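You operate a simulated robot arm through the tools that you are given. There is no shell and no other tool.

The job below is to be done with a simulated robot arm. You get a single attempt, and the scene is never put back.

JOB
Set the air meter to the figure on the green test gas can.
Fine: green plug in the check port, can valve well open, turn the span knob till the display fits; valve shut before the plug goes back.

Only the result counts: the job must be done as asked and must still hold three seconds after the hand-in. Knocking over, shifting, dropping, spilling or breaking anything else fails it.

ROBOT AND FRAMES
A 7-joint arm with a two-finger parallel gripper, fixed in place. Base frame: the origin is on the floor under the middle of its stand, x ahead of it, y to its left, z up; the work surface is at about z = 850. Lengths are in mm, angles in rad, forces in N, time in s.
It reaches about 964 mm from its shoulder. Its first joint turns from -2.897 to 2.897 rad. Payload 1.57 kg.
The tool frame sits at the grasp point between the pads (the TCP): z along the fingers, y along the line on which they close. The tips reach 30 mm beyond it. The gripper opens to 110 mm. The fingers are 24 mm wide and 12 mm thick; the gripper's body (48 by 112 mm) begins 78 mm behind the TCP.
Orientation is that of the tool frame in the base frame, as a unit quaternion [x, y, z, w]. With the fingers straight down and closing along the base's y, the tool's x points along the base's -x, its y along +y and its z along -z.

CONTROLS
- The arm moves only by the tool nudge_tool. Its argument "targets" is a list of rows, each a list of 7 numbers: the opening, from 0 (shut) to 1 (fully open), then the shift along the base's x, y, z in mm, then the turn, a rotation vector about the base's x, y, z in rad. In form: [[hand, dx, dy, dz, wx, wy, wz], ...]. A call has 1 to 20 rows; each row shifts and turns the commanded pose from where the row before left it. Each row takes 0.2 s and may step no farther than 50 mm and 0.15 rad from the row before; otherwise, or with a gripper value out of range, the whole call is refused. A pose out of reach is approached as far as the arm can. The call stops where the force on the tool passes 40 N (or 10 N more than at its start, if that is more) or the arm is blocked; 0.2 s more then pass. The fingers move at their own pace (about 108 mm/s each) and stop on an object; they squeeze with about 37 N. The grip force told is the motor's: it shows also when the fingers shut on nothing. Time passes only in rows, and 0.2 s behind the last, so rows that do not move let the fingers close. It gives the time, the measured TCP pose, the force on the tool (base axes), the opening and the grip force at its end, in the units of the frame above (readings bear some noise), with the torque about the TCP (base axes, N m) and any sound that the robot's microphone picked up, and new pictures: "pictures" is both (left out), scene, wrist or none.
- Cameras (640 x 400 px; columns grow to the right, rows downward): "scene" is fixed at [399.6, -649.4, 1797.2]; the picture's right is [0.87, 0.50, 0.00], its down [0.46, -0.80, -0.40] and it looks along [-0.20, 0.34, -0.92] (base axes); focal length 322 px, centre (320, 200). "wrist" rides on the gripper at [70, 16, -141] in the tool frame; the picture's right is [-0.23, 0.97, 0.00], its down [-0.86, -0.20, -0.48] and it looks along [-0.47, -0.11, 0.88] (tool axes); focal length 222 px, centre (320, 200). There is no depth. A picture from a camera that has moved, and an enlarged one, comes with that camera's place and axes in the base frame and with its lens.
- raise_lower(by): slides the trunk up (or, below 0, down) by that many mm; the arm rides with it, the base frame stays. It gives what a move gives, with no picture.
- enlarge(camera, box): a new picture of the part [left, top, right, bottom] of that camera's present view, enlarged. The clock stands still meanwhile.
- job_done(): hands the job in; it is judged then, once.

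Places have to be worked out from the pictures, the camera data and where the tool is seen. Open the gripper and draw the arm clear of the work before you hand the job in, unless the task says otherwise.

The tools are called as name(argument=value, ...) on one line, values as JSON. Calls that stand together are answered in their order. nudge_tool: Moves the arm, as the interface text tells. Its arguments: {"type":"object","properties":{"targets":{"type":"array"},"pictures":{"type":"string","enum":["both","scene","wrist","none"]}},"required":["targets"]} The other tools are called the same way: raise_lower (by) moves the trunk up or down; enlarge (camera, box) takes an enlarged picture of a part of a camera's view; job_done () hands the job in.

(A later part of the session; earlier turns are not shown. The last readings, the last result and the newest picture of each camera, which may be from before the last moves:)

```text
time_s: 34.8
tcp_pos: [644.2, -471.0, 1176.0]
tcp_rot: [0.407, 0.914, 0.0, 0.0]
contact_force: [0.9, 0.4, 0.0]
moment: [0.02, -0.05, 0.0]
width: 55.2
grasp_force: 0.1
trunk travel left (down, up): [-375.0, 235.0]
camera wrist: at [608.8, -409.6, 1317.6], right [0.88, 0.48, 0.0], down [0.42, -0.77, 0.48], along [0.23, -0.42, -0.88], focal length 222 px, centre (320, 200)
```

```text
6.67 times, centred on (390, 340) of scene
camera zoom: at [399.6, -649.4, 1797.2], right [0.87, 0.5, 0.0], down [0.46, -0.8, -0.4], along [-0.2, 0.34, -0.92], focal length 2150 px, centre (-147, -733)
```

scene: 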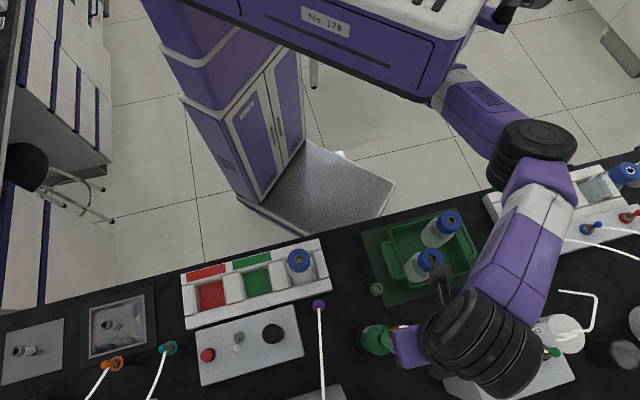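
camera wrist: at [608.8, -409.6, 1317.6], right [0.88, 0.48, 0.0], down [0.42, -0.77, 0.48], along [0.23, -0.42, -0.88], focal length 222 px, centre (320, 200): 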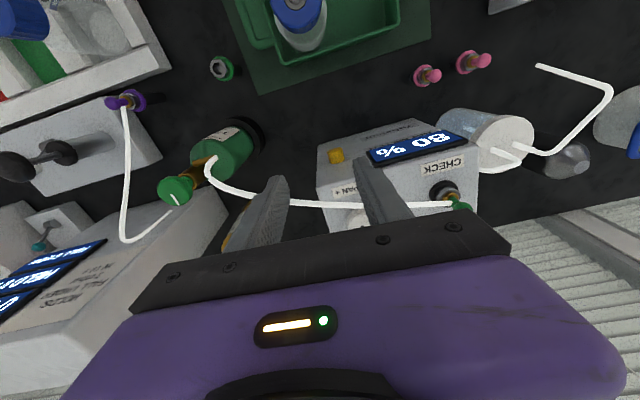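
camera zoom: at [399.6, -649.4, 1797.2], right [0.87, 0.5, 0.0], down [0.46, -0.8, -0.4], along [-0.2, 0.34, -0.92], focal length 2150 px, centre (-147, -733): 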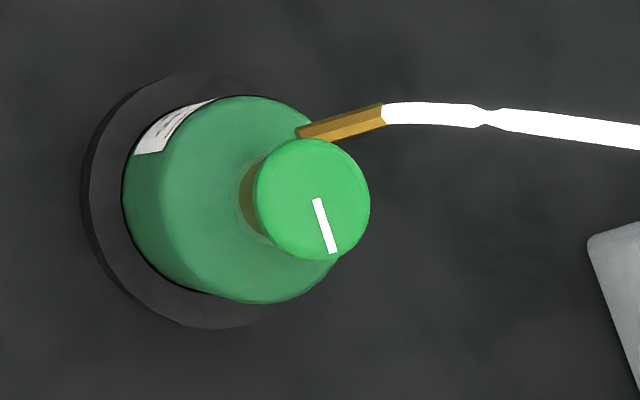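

The knob is a disc about 35 mm across and 14 mm thick; the nozzle and brass body lie well below it (z ≲ 1066). So gripping with TCP at about 1104 (tips at 1074) clears the nozzle. I move above the knob at z ≈ 1150 to verify the centring.

nudge_tool(targets=[[0.55, -31, -28, 0, 0, 0, 0], [0.55, -31, -28, -6, 0, 0, 0], [0.55, -31, -28, -10, 0, 0, 0], [0.55, -31.5, -28, -10, 0, 0, 0], [0.55, 0, 0, 0, 0, 0, 0]], pictures="wrist")

enlarge(camera="wrist", box=[260, 120, 380, 200])

```text
time_s: 36.0
tcp_pos: [518.3, -587.6, 1147.0]
tcp_rot: [0.408, 0.913, 0.0, -0.001]
contact_force: [-0.3, 0.8, -0.3]
moment: [0.0, 0.03, 0.05]
width: 60.8
grasp_force: 0.1
trunk travel left (down, up): [-375.0, 235.0]
camera wrist: at [483.6, -524.4, 1288.0], right [0.88, 0.48, 0.0], down [0.42, -0.77, 0.48], along [0.23, -0.42, -0.88], focal length 222 px, centre (320, 200)
```

wrist: 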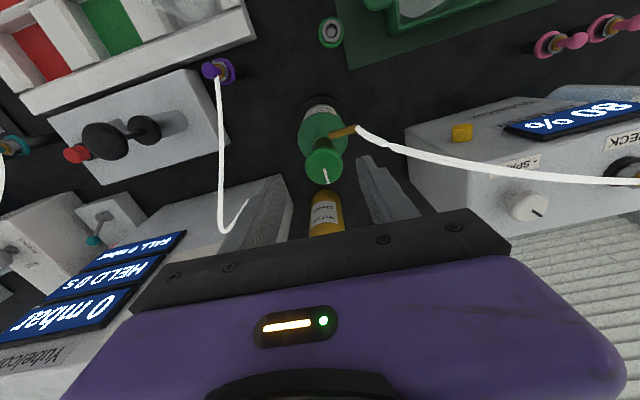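

```text
5.00 times, centred on (320, 160) of wrist
camera zoom: at [483.6, -524.4, 1288.0], right [0.88, 0.48, 0.0], down [0.42, -0.77, 0.48], along [0.23, -0.42, -0.88], focal length 1111 px, centre (320, 400)
```

zoom: 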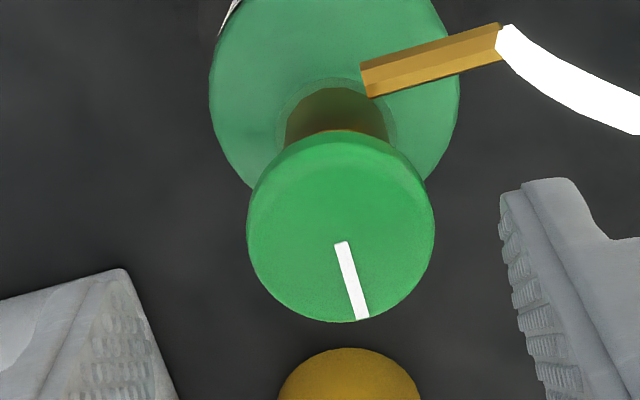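

The knob centre is about (2.8, 2.4) from the tool axis. I correct and descend to z ≈ 1104 around the knob, still open.

nudge_tool(targets=[[0.55, 2.8, 2.4, -13, 0, 0, 0], [0.55, 0, 0, -15, 0, 0, 0], [0.55, 0, 0, -15, 0, 0, 0], [0.55, 0, 0, 0, 0, 0, 0]], pictures="wrist")

enlarge(camera="wrist", box=[260, 130, 380, 210])

```text
time_s: 37.0
tcp_pos: [519.6, -585.9, 1107.9]
tcp_rot: [0.408, 0.913, 0.0, 0.0]
contact_force: [-0.5, -0.4, 0.9]
moment: [0.01, -0.01, 0.02]
width: 60.4
grasp_force: 0.1
trunk travel left (down, up): [-375.0, 235.0]
camera wrist: at [485.7, -523.2, 1247.9], right [0.88, 0.48, 0.0], down [0.42, -0.77, 0.48], along [0.23, -0.42, -0.88], focal length 222 px, centre (320, 200)
```

wrist: 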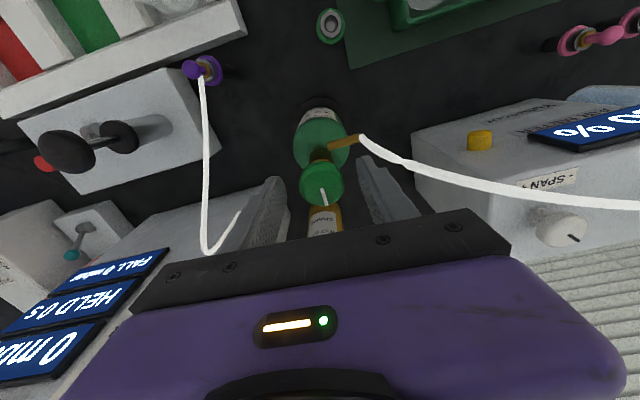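

```text
5.00 times, centred on (320, 170) of wrist
camera zoom: at [485.7, -523.2, 1247.9], right [0.88, 0.48, 0.0], down [0.42, -0.77, 0.48], along [0.23, -0.42, -0.88], focal length 1111 px, centre (320, 350)
```

zoom: 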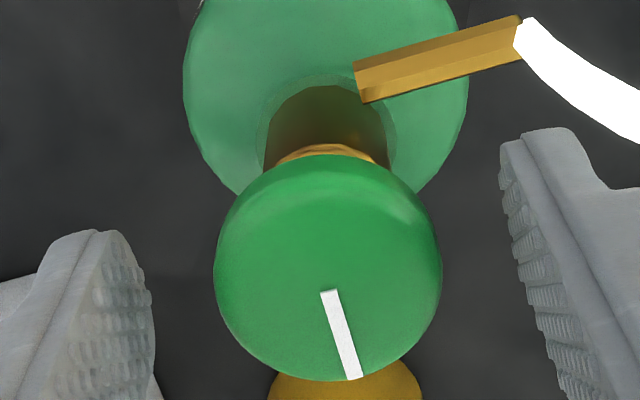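

Centred within about 1 mm. I nudge the rest, drop 2 mm more, and close on the knob.

nudge_tool(targets=[[0.55, 0.3, 1.0, -2, 0, 0, 0], [0.55, 0, 0, 0, 0, 0, 0], [0.3, 0, 0, 0, 0, 0, 0], [0, 0, 0, 0, 0, 0, 0], [0, 0, 0, 0, 0, 0, 0], [0, 0, 0, 0, 0, 0, 0]], pictures="wrist")

enlarge(camera="wrist", box=[260, 130, 380, 210])

```text
time_s: 38.4
tcp_pos: [521.5, -585.1, 1105.8]
tcp_rot: [0.406, 0.914, 0.001, 0.0]
contact_force: [8.9, 11.3, 0.1]
moment: [0.39, 0.03, 0.02]
width: 33.5
grasp_force: 41.3
trunk travel left (down, up): [-375.0, 235.0]
camera wrist: at [486.6, -522.2, 1246.3], right [0.88, 0.48, 0.0], down [0.42, -0.77, 0.48], along [0.23, -0.42, -0.88], focal length 222 px, centre (320, 200)
```

wrist: 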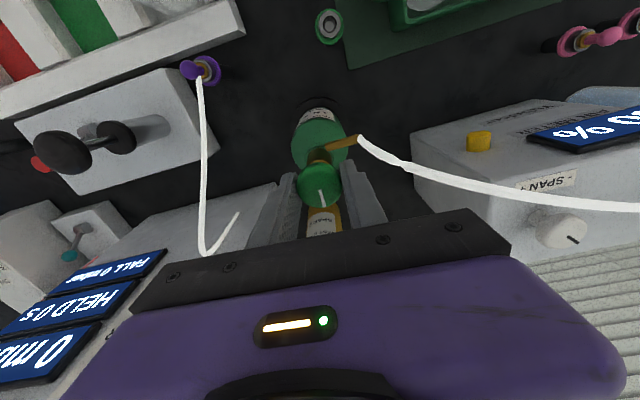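

```text
5.00 times, centred on (320, 170) of wrist
camera zoom: at [486.6, -522.2, 1246.3], right [0.88, 0.48, 0.0], down [0.42, -0.77, 0.48], along [0.23, -0.42, -0.88], focal length 1111 px, centre (320, 350)
```

zoom: 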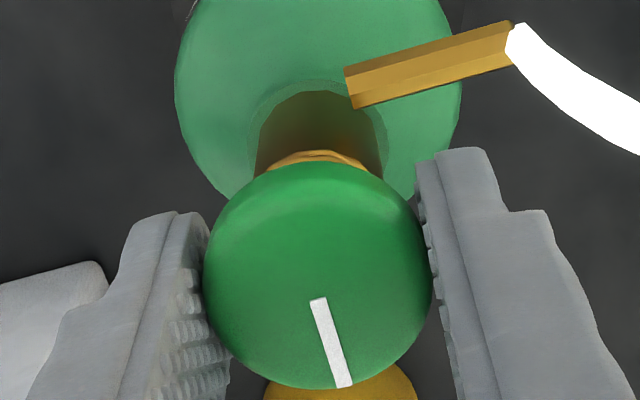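

The knob is held (33.5 mm) with some sideways load, which I relieve by 0.7 mm. Then I try a first counter-clockwise turn (+z) and watch torque and sound.

nudge_tool(targets=[[0, 0.6, 0.7, 0, 0, 0, 0], [0, 0, 0, 0, 0, 0, 0.1], [0, 0, 0, 0, 0, 0, 0.1], [0, 0, 0, 0, 0, 0, 0.1], [0, 0, 0, 0, 0, 0, 0]], pictures="wrist")

enlarge(camera="wrist", box=[260, 130, 380, 210])

```text
time_s: 39.6
tcp_pos: [521.4, -584.6, 1105.5]
tcp_rot: [0.266, 0.964, 0.0, 0.0]
contact_force: [10.7, 7.4, 1.8]
moment: [-0.07, -0.58, -0.01]
width: 33.7
grasp_force: 41.4
trunk travel left (down, up): [-375.0, 235.0]
camera wrist: at [470.0, -534.7, 1246.2], right [0.69, 0.72, 0.0], down [0.63, -0.61, 0.48], along [0.34, -0.33, -0.88], focal length 222 px, centre (320, 200)
```

wrist: 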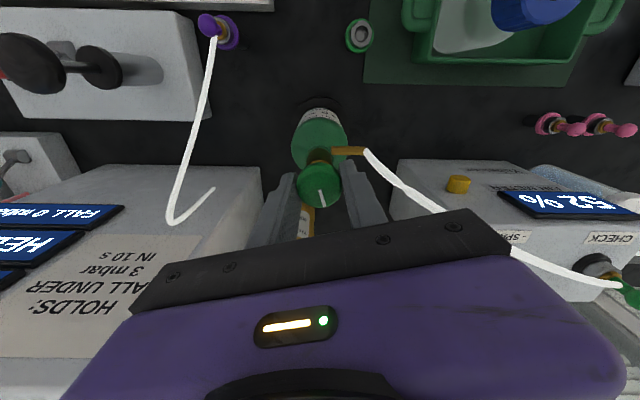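

```text
5.00 times, centred on (320, 170) of wrist
camera zoom: at [470.0, -534.7, 1246.2], right [0.69, 0.72, 0.0], down [0.63, -0.61, 0.48], along [0.34, -0.33, -0.88], focal length 1111 px, centre (320, 350)
```

zoom: 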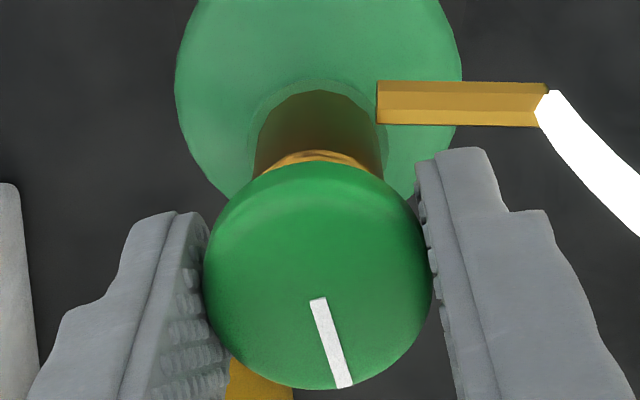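

The knob turns with the hand, and the display has already changed to about "52 %". I look closer at the display and keep opening.

enlarge(camera="wrist", box=[480, 170, 640, 270])

nudge_tool(targets=[[0, 0, 0, 0, 0, 0, 0.12], [0, 0, 0, 0, 0, 0, 0.12], [0, 0, 0, 0, 0, 0, 0.12], [0, 0, 0, 0, 0, 0, 0]], pictures="wrist")

```text
4.00 times, centred on (560, 220) of wrist
camera zoom: at [470.0, -534.7, 1246.2], right [0.69, 0.72, 0.0], down [0.63, -0.61, 0.48], along [0.34, -0.33, -0.88], focal length 888 px, centre (-640, 120)
```

zoom: 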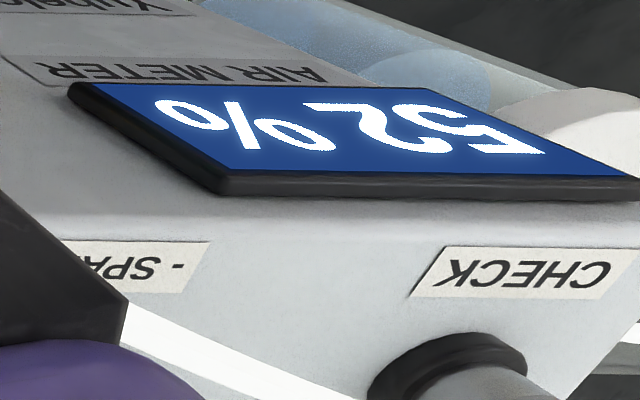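

```text
time_s: 40.6
tcp_pos: [521.7, -584.3, 1105.9]
tcp_rot: [0.087, 0.996, 0.0, 0.0]
contact_force: [15.8, 16.2, 6.1]
moment: [0.32, 0.68, -0.06]
width: 33.4
grasp_force: 41.3
trunk travel left (down, up): [-375.0, 235.0]
camera wrist: at [456.0, -555.5, 1246.2], right [0.39, 0.92, 0.0], down [0.81, -0.35, 0.48], along [0.44, -0.19, -0.88], focal length 222 px, centre (320, 200)
```

wrist: 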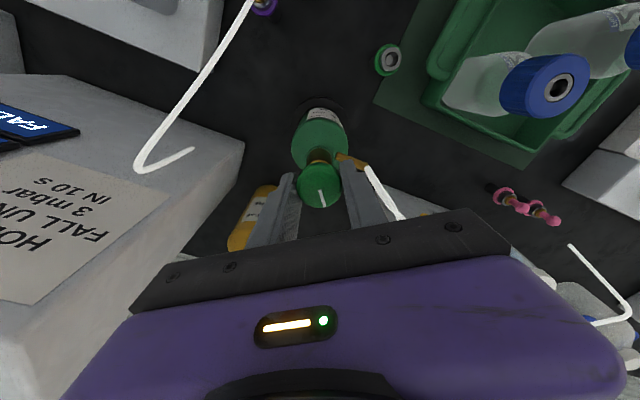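

The side load has grown to about 23 N, so I shift the hand 1 mm along (+x, +y) to relieve it before turning further.

nudge_tool(targets=[[0, 1.0, 1.0, 0, 0, 0, 0], [0, 0, 0, 0, 0, 0, 0]], pictures="none")

```text
time_s: 41.2
tcp_pos: [521.9, -582.5, 1104.4]
tcp_rot: [0.089, 0.996, -0.001, 0.0]
contact_force: [11.9, 7.0, 3.7]
moment: [-0.09, -0.56, -0.02]
width: 33.8
grasp_force: 41.3
trunk travel left (down, up): [-375.0, 235.0]
```

nudge_tool(targets=[[0, 1.0, 0.6, 0, 0, 0, 0], [0, 0, 0, 0, 0, 0, 0]], pictures="none")

```text
time_s: 41.8
tcp_pos: [521.3, -583.8, 1105.1]
tcp_rot: [0.09, 0.996, 0.0, -0.001]
contact_force: [1.2, 7.2, 2.8]
moment: [-0.08, -1.0, -0.02]
width: 33.5
grasp_force: 41.8
trunk travel left (down, up): [-375.0, 235.0]
```

The load is down to about 7 N. I continue opening by another 0.48 rad.

nudge_tool(targets=[[0, 0, 0, 0, 0, 0, 0.12], [0, 0, 0, 0, 0, 0, 0.12], [0, 0, 0, 0, 0, 0, 0.12], [0, 0, 0, 0, 0, 0, 0.12], [0, 0, 0, 0, 0, 0, 0]], pictures="both")

enlarge(camera="wrist", box=[260, 130, 380, 210])

enlarge(camera="scene", box=[440, 300, 600, 400])

```text
time_s: 43.0
tcp_pos: [522.9, -584.3, 1105.9]
tcp_rot: [-0.15, 0.989, 0.001, -0.001]
contact_force: [-3.0, 10.2, -7.4]
moment: [-0.16, 1.18, -0.01]
width: 33.6
grasp_force: 41.1
trunk travel left (down, up): [-375.0, 235.0]
camera wrist: at [450.6, -588.2, 1246.3], right [-0.07, 1.0, 0.0], down [0.88, 0.06, 0.48], along [0.48, 0.04, -0.88], focal length 222 px, centre (320, 200)
```

scene: 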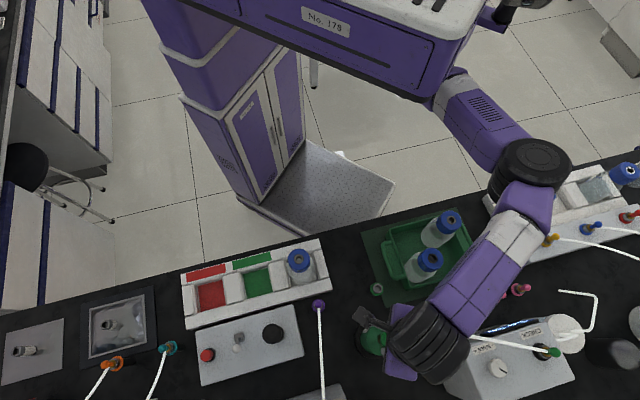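
wrist: 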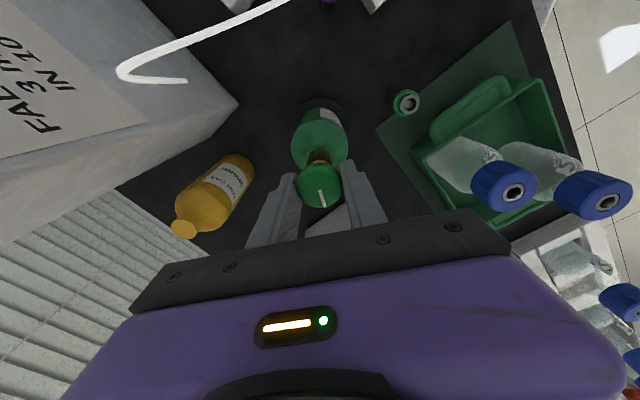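

```text
5.00 times, centred on (320, 170) of wrist
camera zoom: at [450.6, -588.2, 1246.3], right [-0.07, 1.0, 0.0], down [0.88, 0.06, 0.48], along [0.48, 0.04, -0.88], focal length 1111 px, centre (320, 350)
```

zoom: 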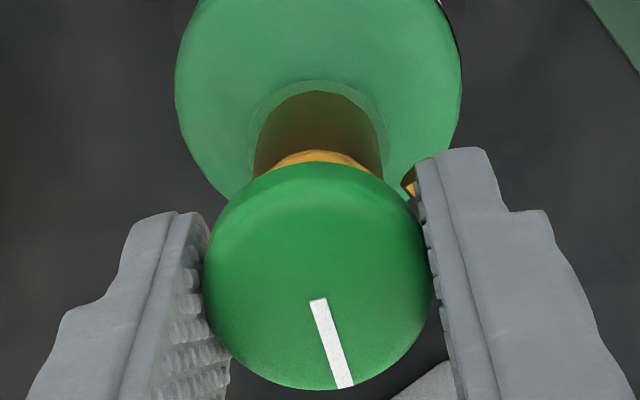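

```text
4.00 times, centred on (520, 350) of scene
camera zoom: at [399.6, -649.4, 1797.2], right [0.87, 0.5, 0.0], down [0.46, -0.8, -0.4], along [-0.2, 0.34, -0.92], focal length 1290 px, centre (-480, -400)
```

zoom: 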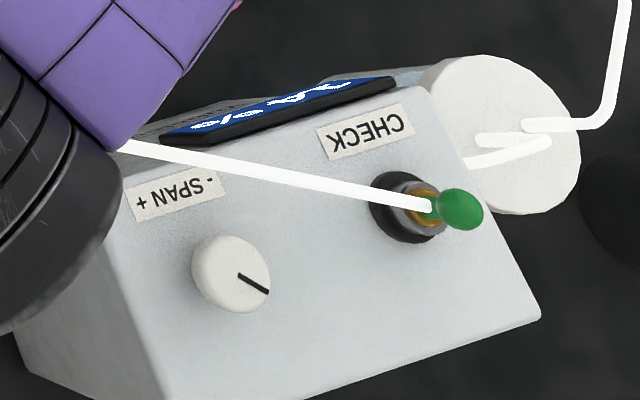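

The knob has now been turned 1.14 rad. I check what the display shows from the scene camera.

enlarge(camera="scene", box=[475, 312, 545, 342])

```text
9.14 times, centred on (510, 327) of scene
camera zoom: at [399.6, -649.4, 1797.2], right [0.87, 0.5, 0.0], down [0.46, -0.8, -0.4], along [-0.2, 0.34, -0.92], focal length 2948 px, centre (-1417, -961)
```

zoom: 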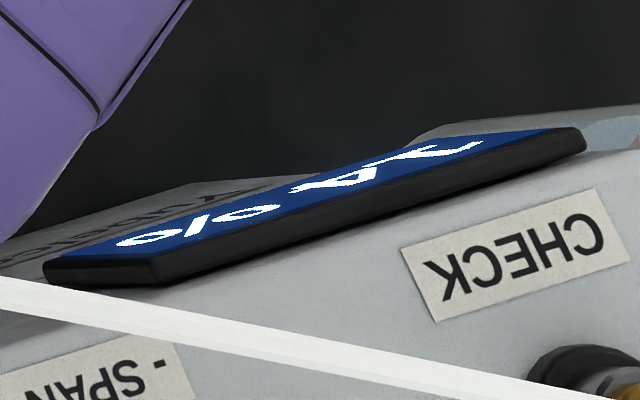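

The display is changing with the opening (it looks like "14 %" from this grazing angle). I keep opening so that the valve is well open.

nudge_tool(targets=[[0, 0, 0, 0, 0, 0, 0.12], [0, 0, 0, 0, 0, 0, 0.12], [0, 0, 0, 0, 0, 0, 0.12], [0, 0, 0, 0, 0, 0, 0]], pictures="none")

enlarge(camera="scene", box=[475, 312, 545, 342])

enlarge(camera="wrist", box=[260, 130, 380, 210])

```text
time_s: 44.0
tcp_pos: [521.7, -582.1, 1105.6]
tcp_rot: [-0.324, 0.946, 0.001, 0.0]
contact_force: [-15.9, 24.6, -14.7]
moment: [0.2, 0.27, -0.05]
width: 33.5
grasp_force: 41.4
trunk travel left (down, up): [-375.0, 235.0]
```

```text
9.14 times, centred on (510, 327) of scene
camera zoom: at [399.6, -649.4, 1797.2], right [0.87, 0.5, 0.0], down [0.46, -0.8, -0.4], along [-0.2, 0.34, -0.92], focal length 2948 px, centre (-1417, -961)
```

zoom: 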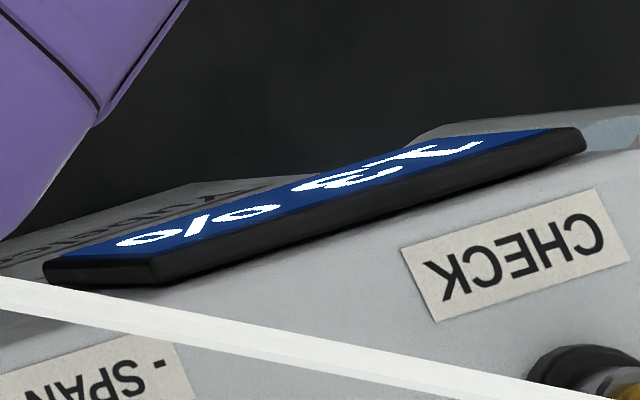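

```text
5.00 times, centred on (320, 170) of wrist
camera zoom: at [456.7, -612.6, 1246.3], right [-0.42, 0.91, 0.0], down [0.8, 0.37, 0.48], along [0.43, 0.2, -0.88], focal length 1111 px, centre (320, 350)
```

zoom: 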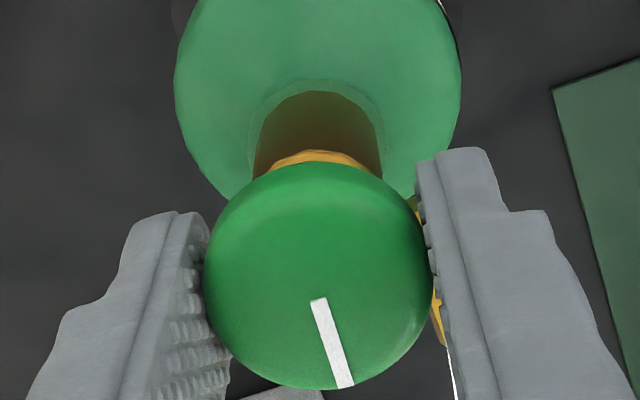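

The valve is open 1.5 rad; side load is rising to about 30 N, so I relieve it along the force direction.

nudge_tool(targets=[[0, -1.0, 1.7, -0.8, 0, 0, 0], [0, 0, 0, 0, 0, 0, 0]], pictures="none")

enlarge(camera="scene", box=[475, 312, 545, 342])

```text
time_s: 44.6
tcp_pos: [521.1, -581.8, 1104.7]
tcp_rot: [-0.324, 0.946, -0.002, 0.0]
contact_force: [-11.3, 9.3, -7.4]
moment: [0.46, -0.58, -0.02]
width: 33.3
grasp_force: 41.3
trunk travel left (down, up): [-375.0, 235.0]
```

```text
9.14 times, centred on (510, 327) of scene
camera zoom: at [399.6, -649.4, 1797.2], right [0.87, 0.5, 0.0], down [0.46, -0.8, -0.4], along [-0.2, 0.34, -0.92], focal length 2948 px, centre (-1417, -961)
```

zoom: 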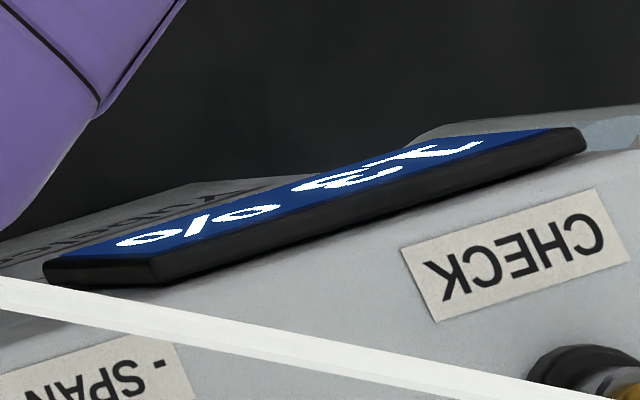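

The reading is steady at "?3 %". I relieve a bit more and open another 0.3 rad, to see whether the reading still moves.

nudge_tool(targets=[[0, -0.9, 0.8, -0.5, 0, 0, 0], [0, 0, 0, 0, 0, 0, 0.1], [0, 0, 0, 0, 0, 0, 0.1], [0, 0, 0, 0, 0, 0, 0.1], [0, 0, 0, 0, 0, 0, 0]], pictures="none")

enlarge(camera="scene", box=[475, 312, 545, 342])

enlarge(camera="wrist", box=[260, 130, 380, 210])

```text
time_s: 45.8
tcp_pos: [520.8, -581.9, 1105.8]
tcp_rot: [-0.463, 0.886, -0.001, -0.001]
contact_force: [-0.7, -8.2, 6.0]
moment: [-0.84, 0.78, 0.0]
width: 33.6
grasp_force: 41.4
trunk travel left (down, up): [-375.0, 235.0]
```

```text
9.14 times, centred on (510, 327) of scene
camera zoom: at [399.6, -649.4, 1797.2], right [0.87, 0.5, 0.0], down [0.46, -0.8, -0.4], along [-0.2, 0.34, -0.92], focal length 2948 px, centre (-1417, -961)
```

zoom: 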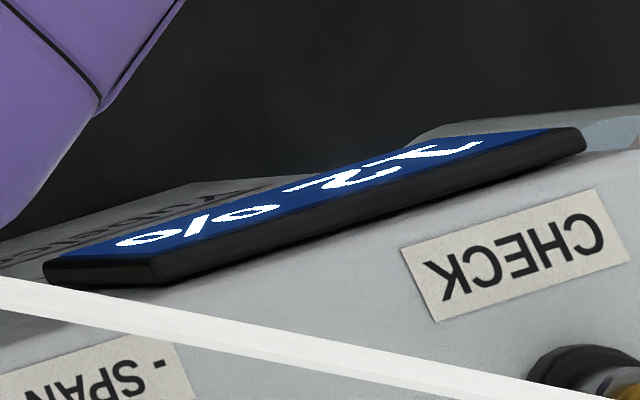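

```text
5.00 times, centred on (320, 170) of wrist
camera zoom: at [467.9, -629.5, 1246.5], right [-0.67, 0.74, 0.0], down [0.65, 0.59, 0.48], along [0.36, 0.32, -0.88], focal length 1111 px, centre (320, 350)
```

zoom: 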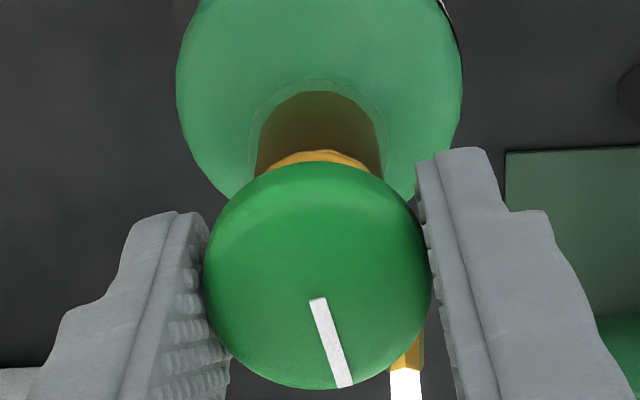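

The display now seems to be settling at "12 %" (from 80 % when shut). I open a little more to be sure the valve is well open, watching whether the reading stays.

nudge_tool(targets=[[0, 0, -0.5, 0.4, 0, 0, 0], [0, 0, 0, 0, 0, 0, 0.1], [0, 0, 0, 0, 0, 0, 0.1], [0, 0, 0, 0, 0, 0, 0.1], [0, 0, 0, 0, 0, 0, 0]], pictures="both")

enlarge(camera="scene", box=[475, 312, 545, 342])

enlarge(camera="wrist", box=[260, 130, 380, 210])

```text
time_s: 47.0
tcp_pos: [520.8, -580.9, 1106.0]
tcp_rot: [-0.59, 0.807, 0.001, 0.0]
contact_force: [1.8, -0.6, 9.3]
moment: [-0.07, 0.04, -0.01]
width: 33.5
grasp_force: 41.4
trunk travel left (down, up): [-375.0, 235.0]
camera wrist: at [483.8, -643.3, 1246.2], right [-0.86, 0.51, 0.0], down [0.45, 0.75, 0.48], along [0.25, 0.41, -0.88], focal length 222 px, centre (320, 200)
```

scene: 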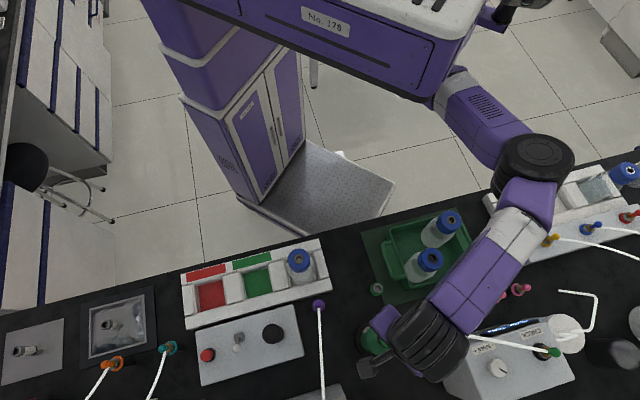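
wrist: 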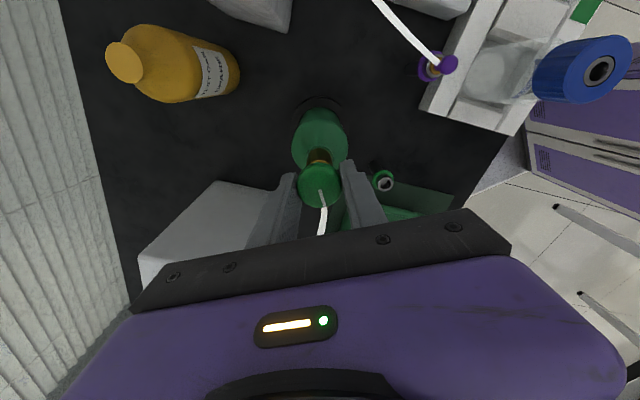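

```text
9.14 times, centred on (510, 327) of scene
camera zoom: at [399.6, -649.4, 1797.2], right [0.87, 0.5, 0.0], down [0.46, -0.8, -0.4], along [-0.2, 0.34, -0.92], focal length 2948 px, centre (-1417, -961)
```

zoom: 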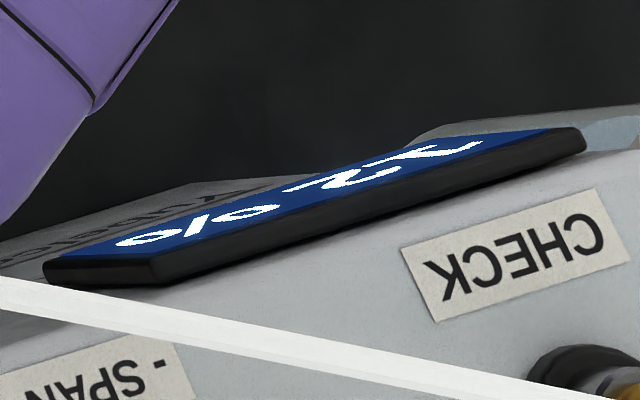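

```text
5.00 times, centred on (320, 170) of wrist
camera zoom: at [483.8, -643.3, 1246.2], right [-0.86, 0.51, 0.0], down [0.45, 0.75, 0.48], along [0.25, 0.41, -0.88], focal length 1111 px, centre (320, 350)
```

zoom: 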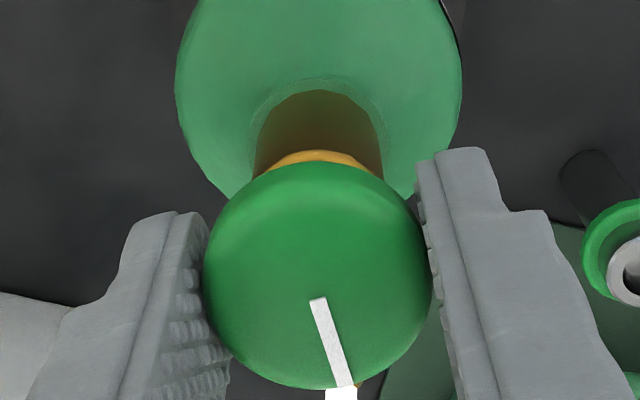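

Reading holds at 12 % with the valve turned 2.1 rad, so the gas is fully through. I release the knob, rise, and turn back while moving over the span knob.

nudge_tool(targets=[[0.3, 0, 0, 0, 0, 0, 0], [0.55, 0, 0, 0, 0, 0, 0], [0.55, 0, 0, 0, 0, 0, 0], [0.55, 0, 0, 25, 0, 0, 0], [0.55, 0, 0, 35, 0, 0, 0], [0.55, 10, 3, 15, 0, 0, -0.1], [0.55, 20, 6, 0, 0, 0, -0.14], [0.55, 20, 6, 0, 0, 0, -0.14], [0.55, 20, 6, 0, 0, 0, -0.14], [0.55, 20, 6, 0, 0, 0, -0.14], [0.55, 20, 6, 0, 0, 0, -0.14], [0.55, 20, 6, 0, 0, 0, -0.14], [0.55, 20, 6, 0, 0, 0, -0.14], [0.55, 20, 6, 0, 0, 0, -0.14], [0.55, 20, 6, 0, 0, 0, -0.14], [0.55, 17, 6, 0, 0, 0, -0.14], [0.55, 0, 0, 0, 0, 0, 0]], pictures="both")

enlarge(camera="wrist", box=[250, 90, 410, 210])

enlarge(camera="scene", box=[340, 300, 440, 370])

```text
time_s: 50.6
tcp_pos: [727.2, -518.6, 1181.1]
tcp_rot: [0.119, 0.993, 0.0, 0.0]
contact_force: [0.6, 0.2, -0.3]
moment: [0.01, 0.02, -0.01]
width: 60.5
grasp_force: 0.0
trunk travel left (down, up): [-375.0, 235.0]
camera wrist: at [664.4, -485.9, 1320.8], right [0.45, 0.89, 0.0], down [0.78, -0.4, 0.48], along [0.43, -0.22, -0.88], focal length 222 px, centre (320, 200)
```

scene: 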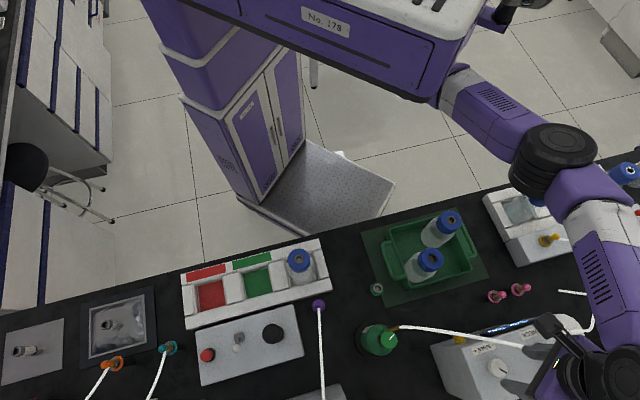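
wrist: 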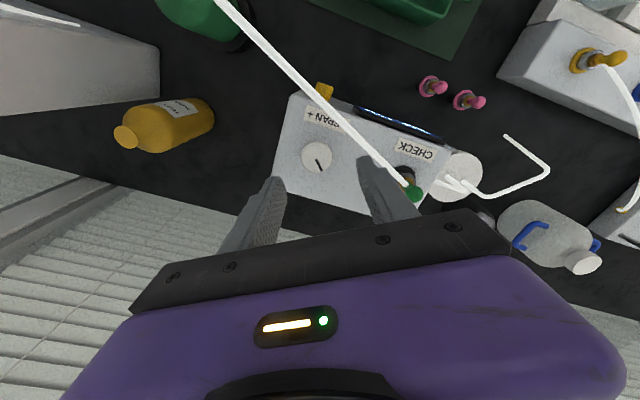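

```text
3.33 times, centred on (330, 150) of wrist
camera zoom: at [664.4, -485.9, 1320.8], right [0.45, 0.89, 0.0], down [0.78, -0.4, 0.48], along [0.43, -0.22, -0.88], focal length 740 px, centre (287, 367)
```

zoom: 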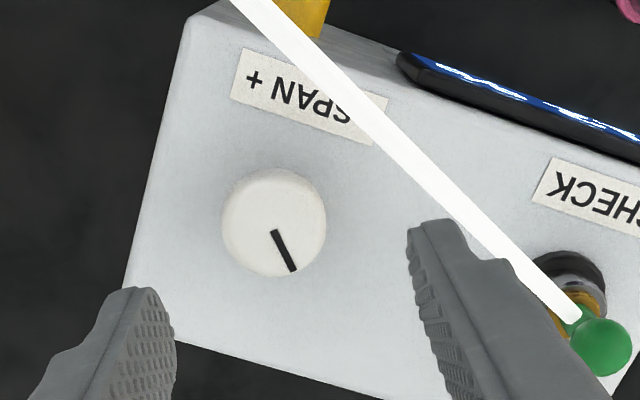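

```text
5.71 times, centred on (390, 335) of scene
camera zoom: at [399.6, -649.4, 1797.2], right [0.87, 0.5, 0.0], down [0.46, -0.8, -0.4], along [-0.2, 0.34, -0.92], focal length 1842 px, centre (-80, -571)
```

zoom: 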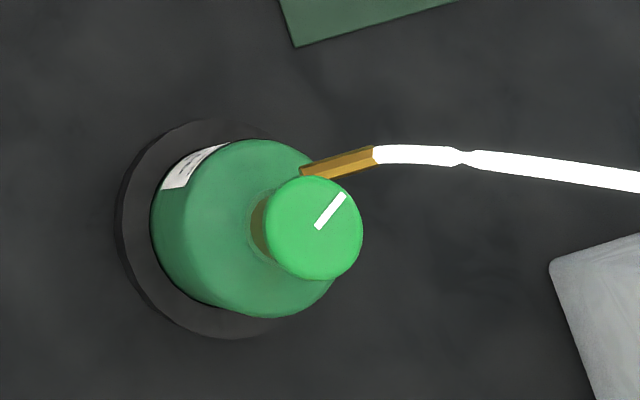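

The valve mark has turned and the plug still sits in the port. Now I zoom on the span knob to centre on it.

enlarge(camera="wrist", box=[286, 132, 350, 172])

enlarge(camera="scene", box=[470, 345, 530, 385])

enlarge(camera="scene", box=[475, 312, 545, 342])

```text
10.00 times, centred on (318, 152) of wrist
camera zoom: at [664.4, -485.9, 1320.8], right [0.45, 0.89, 0.0], down [0.78, -0.4, 0.48], along [0.43, -0.22, -0.88], focal length 2221 px, centre (340, 680)
```

zoom: 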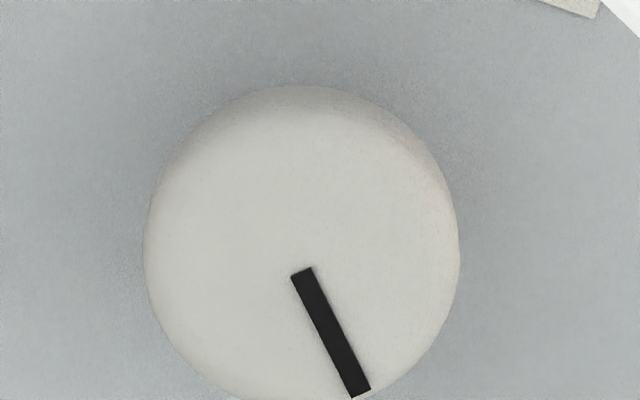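

```text
10.00 times, centred on (500, 365) of scene
camera zoom: at [399.6, -649.4, 1797.2], right [0.87, 0.5, 0.0], down [0.46, -0.8, -0.4], along [-0.2, 0.34, -0.92], focal length 3224 px, centre (-1480, -1450)
```

zoom: 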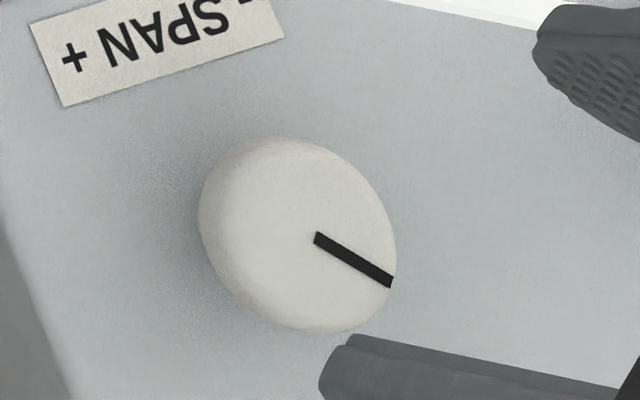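

```text
9.14 times, centred on (510, 327) of scene
camera zoom: at [399.6, -649.4, 1797.2], right [0.87, 0.5, 0.0], down [0.46, -0.8, -0.4], along [-0.2, 0.34, -0.92], focal length 2948 px, centre (-1417, -961)
```

zoom: 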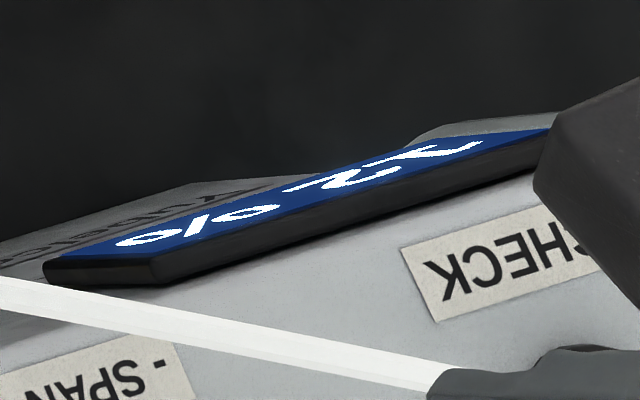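

The span knob is about 33.5 mm across; its centre lies (-1.1, -4.4) from the tool axis. I correct and come down to z ≈ 1130, then check.

nudge_tool(targets=[[0.55, -1.1, -4.4, 0, 0, 0, 0], [0.55, 0, 0, -25, 0, 0, 0], [0.55, 0, 0, -25, 0, 0, 0], [0.55, 0, 0, 0, 0, 0, 0]], pictures="wrist")

enlarge(camera="wrist", box=[260, 130, 380, 205])

```text
time_s: 51.6
tcp_pos: [726.9, -523.4, 1129.7]
tcp_rot: [0.119, 0.993, 0.0, -0.001]
contact_force: [-0.7, 0.7, -1.6]
moment: [-0.02, 0.01, 0.03]
width: 60.6
grasp_force: 0.0
trunk travel left (down, up): [-375.0, 235.0]
camera wrist: at [662.4, -490.4, 1270.1], right [0.45, 0.89, 0.0], down [0.78, -0.4, 0.48], along [0.43, -0.22, -0.88], focal length 222 px, centre (320, 200)
```

wrist: 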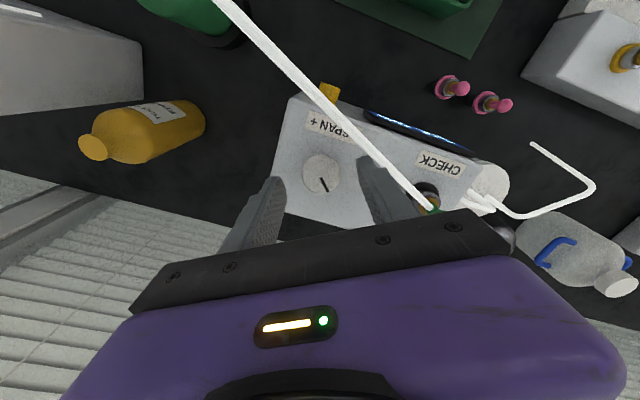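

```text
5.33 times, centred on (320, 168) of wrist
camera zoom: at [662.4, -490.4, 1270.1], right [0.45, 0.89, 0.0], down [0.78, -0.4, 0.48], along [0.43, -0.22, -0.88], focal length 1185 px, centre (320, 373)
```

zoom: 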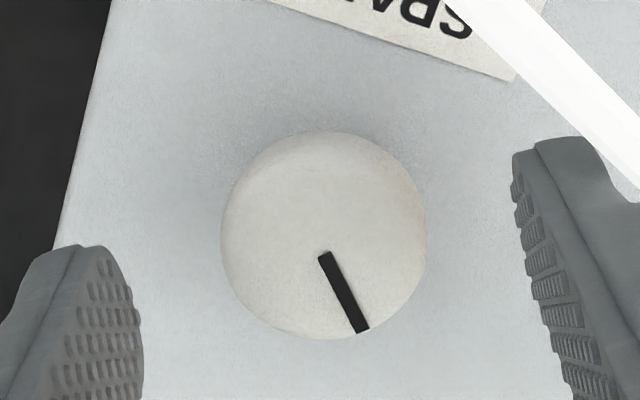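

Nearly centred (1 mm off). I correct, come down to z ≈ 1104, and check before closing.

nudge_tool(targets=[[0.55, 1.0, -0.3, -8, 0, 0, 0], [0.55, 0, 0, -9, 0, 0, 0], [0.55, 0, 0, -8, 0, 0, 0], [0.55, 0, 0, 0, 0, 0, 0]], pictures="wrist")

enlarge(camera="wrist", box=[260, 135, 380, 210])

```text
time_s: 52.6
tcp_pos: [727.4, -523.5, 1103.3]
tcp_rot: [0.119, 0.993, 0.0, -0.001]
contact_force: [0.2, 0.2, -0.3]
moment: [0.01, 0.01, -0.02]
width: 60.8
grasp_force: 0.2
trunk travel left (down, up): [-375.0, 235.0]
camera wrist: at [663.5, -491.1, 1244.6], right [0.45, 0.89, 0.0], down [0.78, -0.4, 0.48], along [0.43, -0.22, -0.88], focal length 222 px, centre (320, 200)
```

wrist: 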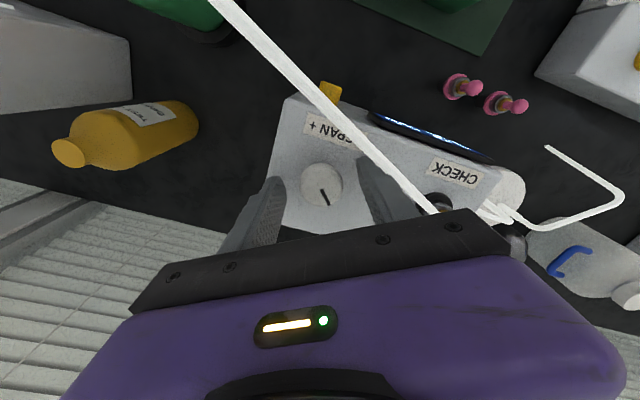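

```text
5.33 times, centred on (320, 172) of wrist
camera zoom: at [663.5, -491.1, 1244.6], right [0.45, 0.89, 0.0], down [0.78, -0.4, 0.48], along [0.43, -0.22, -0.88], focal length 1185 px, centre (320, 347)
```

zoom: 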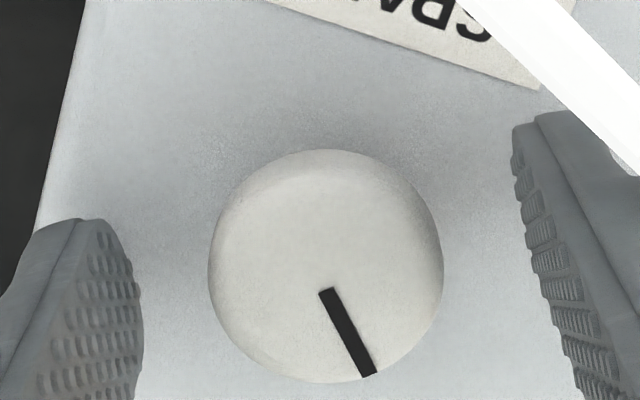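

Under 1 mm off now. I apply the last correction and close on the span knob.

nudge_tool(targets=[[0.55, -0.4, 0.7, 0, 0, 0, 0], [0.45, 0, 0, 0, 0, 0, 0], [0.3, 0, 0, 0, 0, 0, 0], [0, 0, 0, 0, 0, 0, 0], [0, 0, 0, 0, 0, 0, 0]], pictures="wrist")

enlarge(camera="wrist", box=[260, 135, 380, 210])

enlarge(camera="scene", box=[475, 312, 545, 342])

```text
time_s: 53.8
tcp_pos: [725.9, -523.0, 1104.0]
tcp_rot: [0.12, 0.993, 0.0, 0.001]
contact_force: [0.5, -1.1, -0.8]
moment: [-0.06, 0.04, 0.03]
width: 33.7
grasp_force: 40.9
trunk travel left (down, up): [-375.0, 235.0]
camera wrist: at [663.2, -490.4, 1245.4], right [0.45, 0.89, 0.0], down [0.78, -0.4, 0.48], along [0.43, -0.22, -0.88], focal length 222 px, centre (320, 200)
```

wrist: 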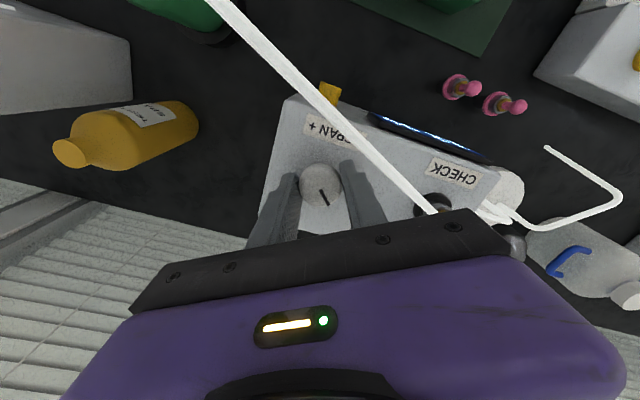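

```text
5.33 times, centred on (320, 172) of wrist
camera zoom: at [663.2, -490.4, 1245.4], right [0.45, 0.89, 0.0], down [0.78, -0.4, 0.48], along [0.43, -0.22, -0.88], focal length 1185 px, centre (320, 347)
```

zoom: 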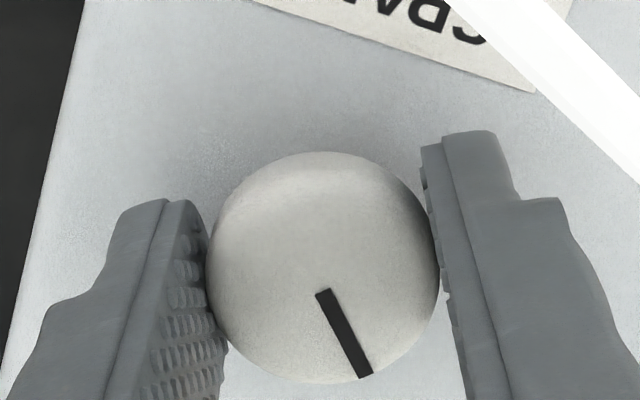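

```text
9.14 times, centred on (510, 327) of scene
camera zoom: at [399.6, -649.4, 1797.2], right [0.87, 0.5, 0.0], down [0.46, -0.8, -0.4], along [-0.2, 0.34, -0.92], focal length 2948 px, centre (-1417, -961)
```

zoom: 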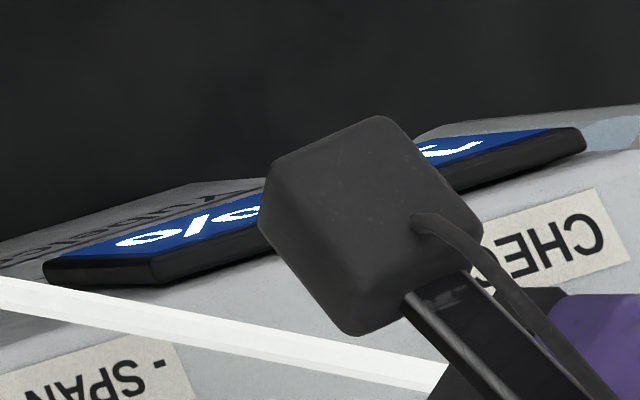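

A clean grip with almost no side load. I turn clockwise (toward "+") by 0.2 rad and look at the display.

nudge_tool(targets=[[0, 0, 0, 0, 0, 0, -0.1], [0, 0, 0, 0, 0, 0, -0.1], [0, 0, 0, 0, 0, 0, 0], [0, 0, 0, 0, 0, 0, 0]], pictures="wrist")

enlarge(camera="wrist", box=[360, 70, 520, 170])

enlarge(camera="scene", box=[475, 312, 545, 342])

```text
time_s: 54.8
tcp_pos: [726.7, -521.6, 1104.9]
tcp_rot: [0.217, 0.976, 0.0, -0.001]
contact_force: [-4.2, 3.6, 0.8]
moment: [0.18, -0.07, -0.02]
width: 33.0
grasp_force: 41.4
trunk travel left (down, up): [-375.0, 235.0]
camera wrist: at [671.1, -478.2, 1245.5], right [0.62, 0.79, 0.0], down [0.69, -0.54, 0.48], along [0.37, -0.3, -0.88], focal length 222 px, centre (320, 200)
```

wrist: 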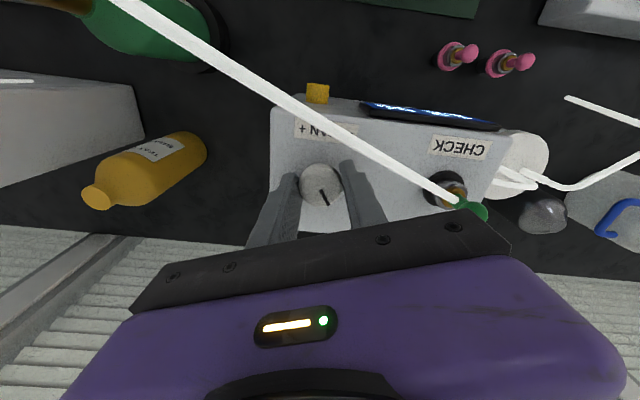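

```text
4.00 times, centred on (440, 120) of wrist
camera zoom: at [671.1, -478.2, 1245.5], right [0.62, 0.79, 0.0], down [0.69, -0.54, 0.48], along [0.37, -0.3, -0.88], focal length 888 px, centre (-160, 520)
```

zoom: 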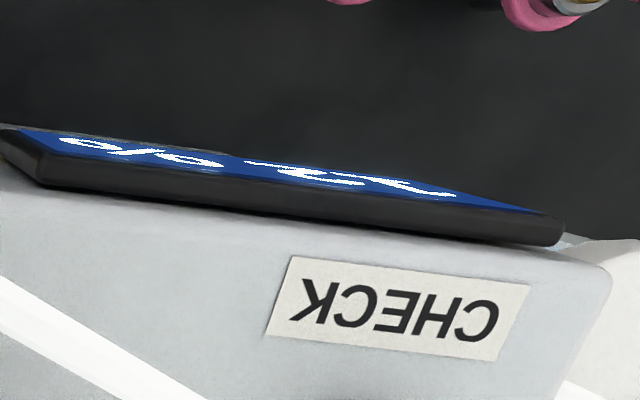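

```text
9.14 times, centred on (510, 327) of scene
camera zoom: at [399.6, -649.4, 1797.2], right [0.87, 0.5, 0.0], down [0.46, -0.8, -0.4], along [-0.2, 0.34, -0.92], focal length 2948 px, centre (-1417, -961)
```

zoom: 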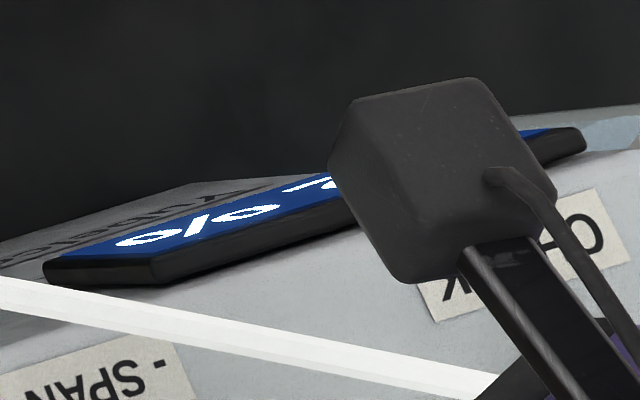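

enlarge(camera="wrist", box=[410, 98, 486, 128])

```text
8.42 times, centred on (448, 113) of wrist
camera zoom: at [671.1, -478.2, 1245.5], right [0.62, 0.79, 0.0], down [0.69, -0.54, 0.48], along [0.37, -0.3, -0.88], focal length 1870 px, centre (-758, 933)
```

zoom: 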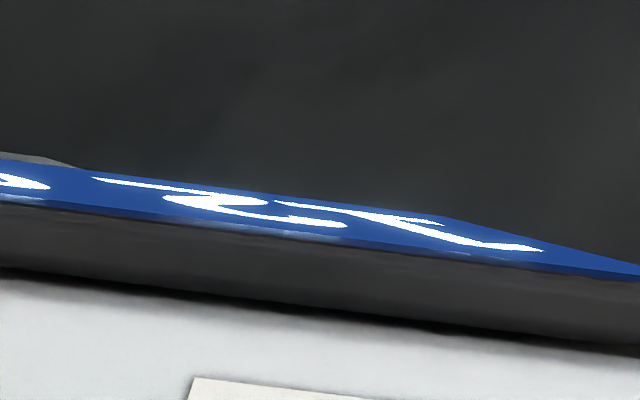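

Still too grazing to read surely (second digit looks like 2 or 3). I turn another 0.2 rad clockwise; the camera's view improves as the hand turns.

nudge_tool(targets=[[0, 0, 0, 0, 0, 0, -0.1], [0, 0, 0, 0, 0, 0, -0.1], [0, 0, 0, 0, 0, 0, 0], [0, 0, 0, 0, 0, 0, 0]], pictures="wrist")

enlarge(camera="wrist", box=[380, 50, 500, 125])

enlarge(camera="scene", box=[475, 312, 545, 342])

```text
time_s: 55.8
tcp_pos: [728.1, -522.7, 1104.5]
tcp_rot: [0.313, 0.95, 0.0, -0.001]
contact_force: [-4.5, 5.2, -8.0]
moment: [-0.14, -0.21, 0.0]
width: 33.5
grasp_force: 41.5
trunk travel left (down, up): [-375.0, 235.0]
camera wrist: at [681.2, -467.7, 1245.5], right [0.76, 0.65, 0.0], down [0.57, -0.67, 0.48], along [0.31, -0.36, -0.88], focal length 222 px, centre (320, 200)
```

wrist: 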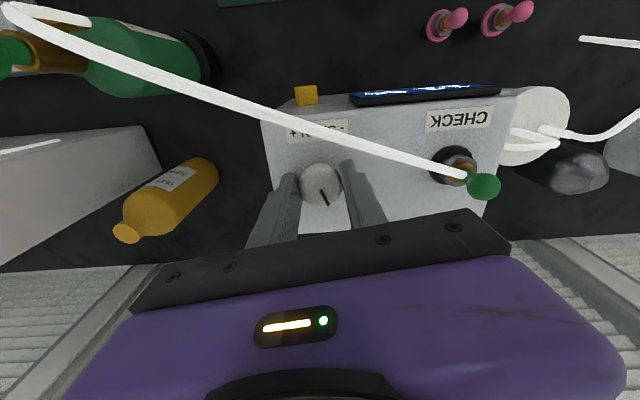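

```text
5.33 times, centred on (440, 88) of wrist
camera zoom: at [681.2, -467.7, 1245.5], right [0.76, 0.65, 0.0], down [0.57, -0.67, 0.48], along [0.31, -0.36, -0.88], focal length 1185 px, centre (-320, 800)
```

zoom: 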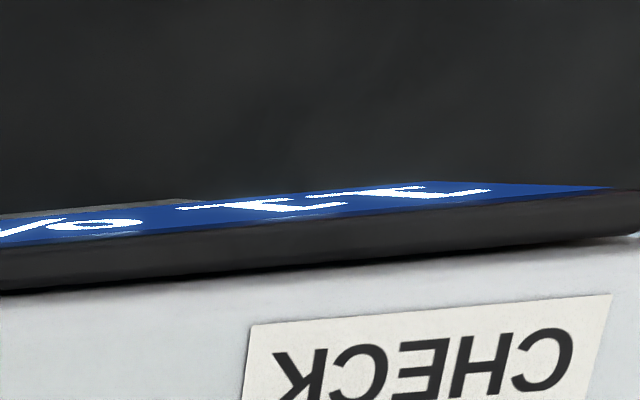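

```text
9.14 times, centred on (510, 327) of scene
camera zoom: at [399.6, -649.4, 1797.2], right [0.87, 0.5, 0.0], down [0.46, -0.8, -0.4], along [-0.2, 0.34, -0.92], focal length 2948 px, centre (-1417, -961)
```

zoom: 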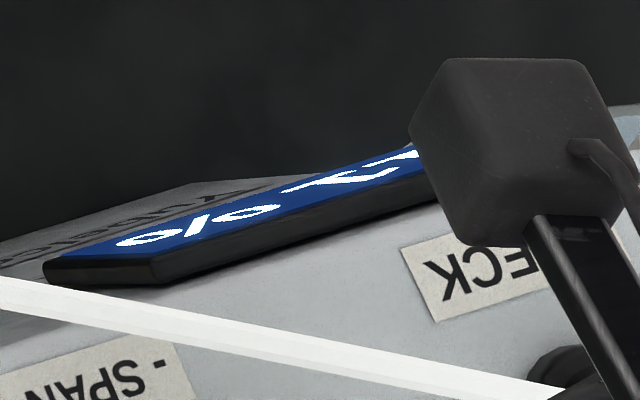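

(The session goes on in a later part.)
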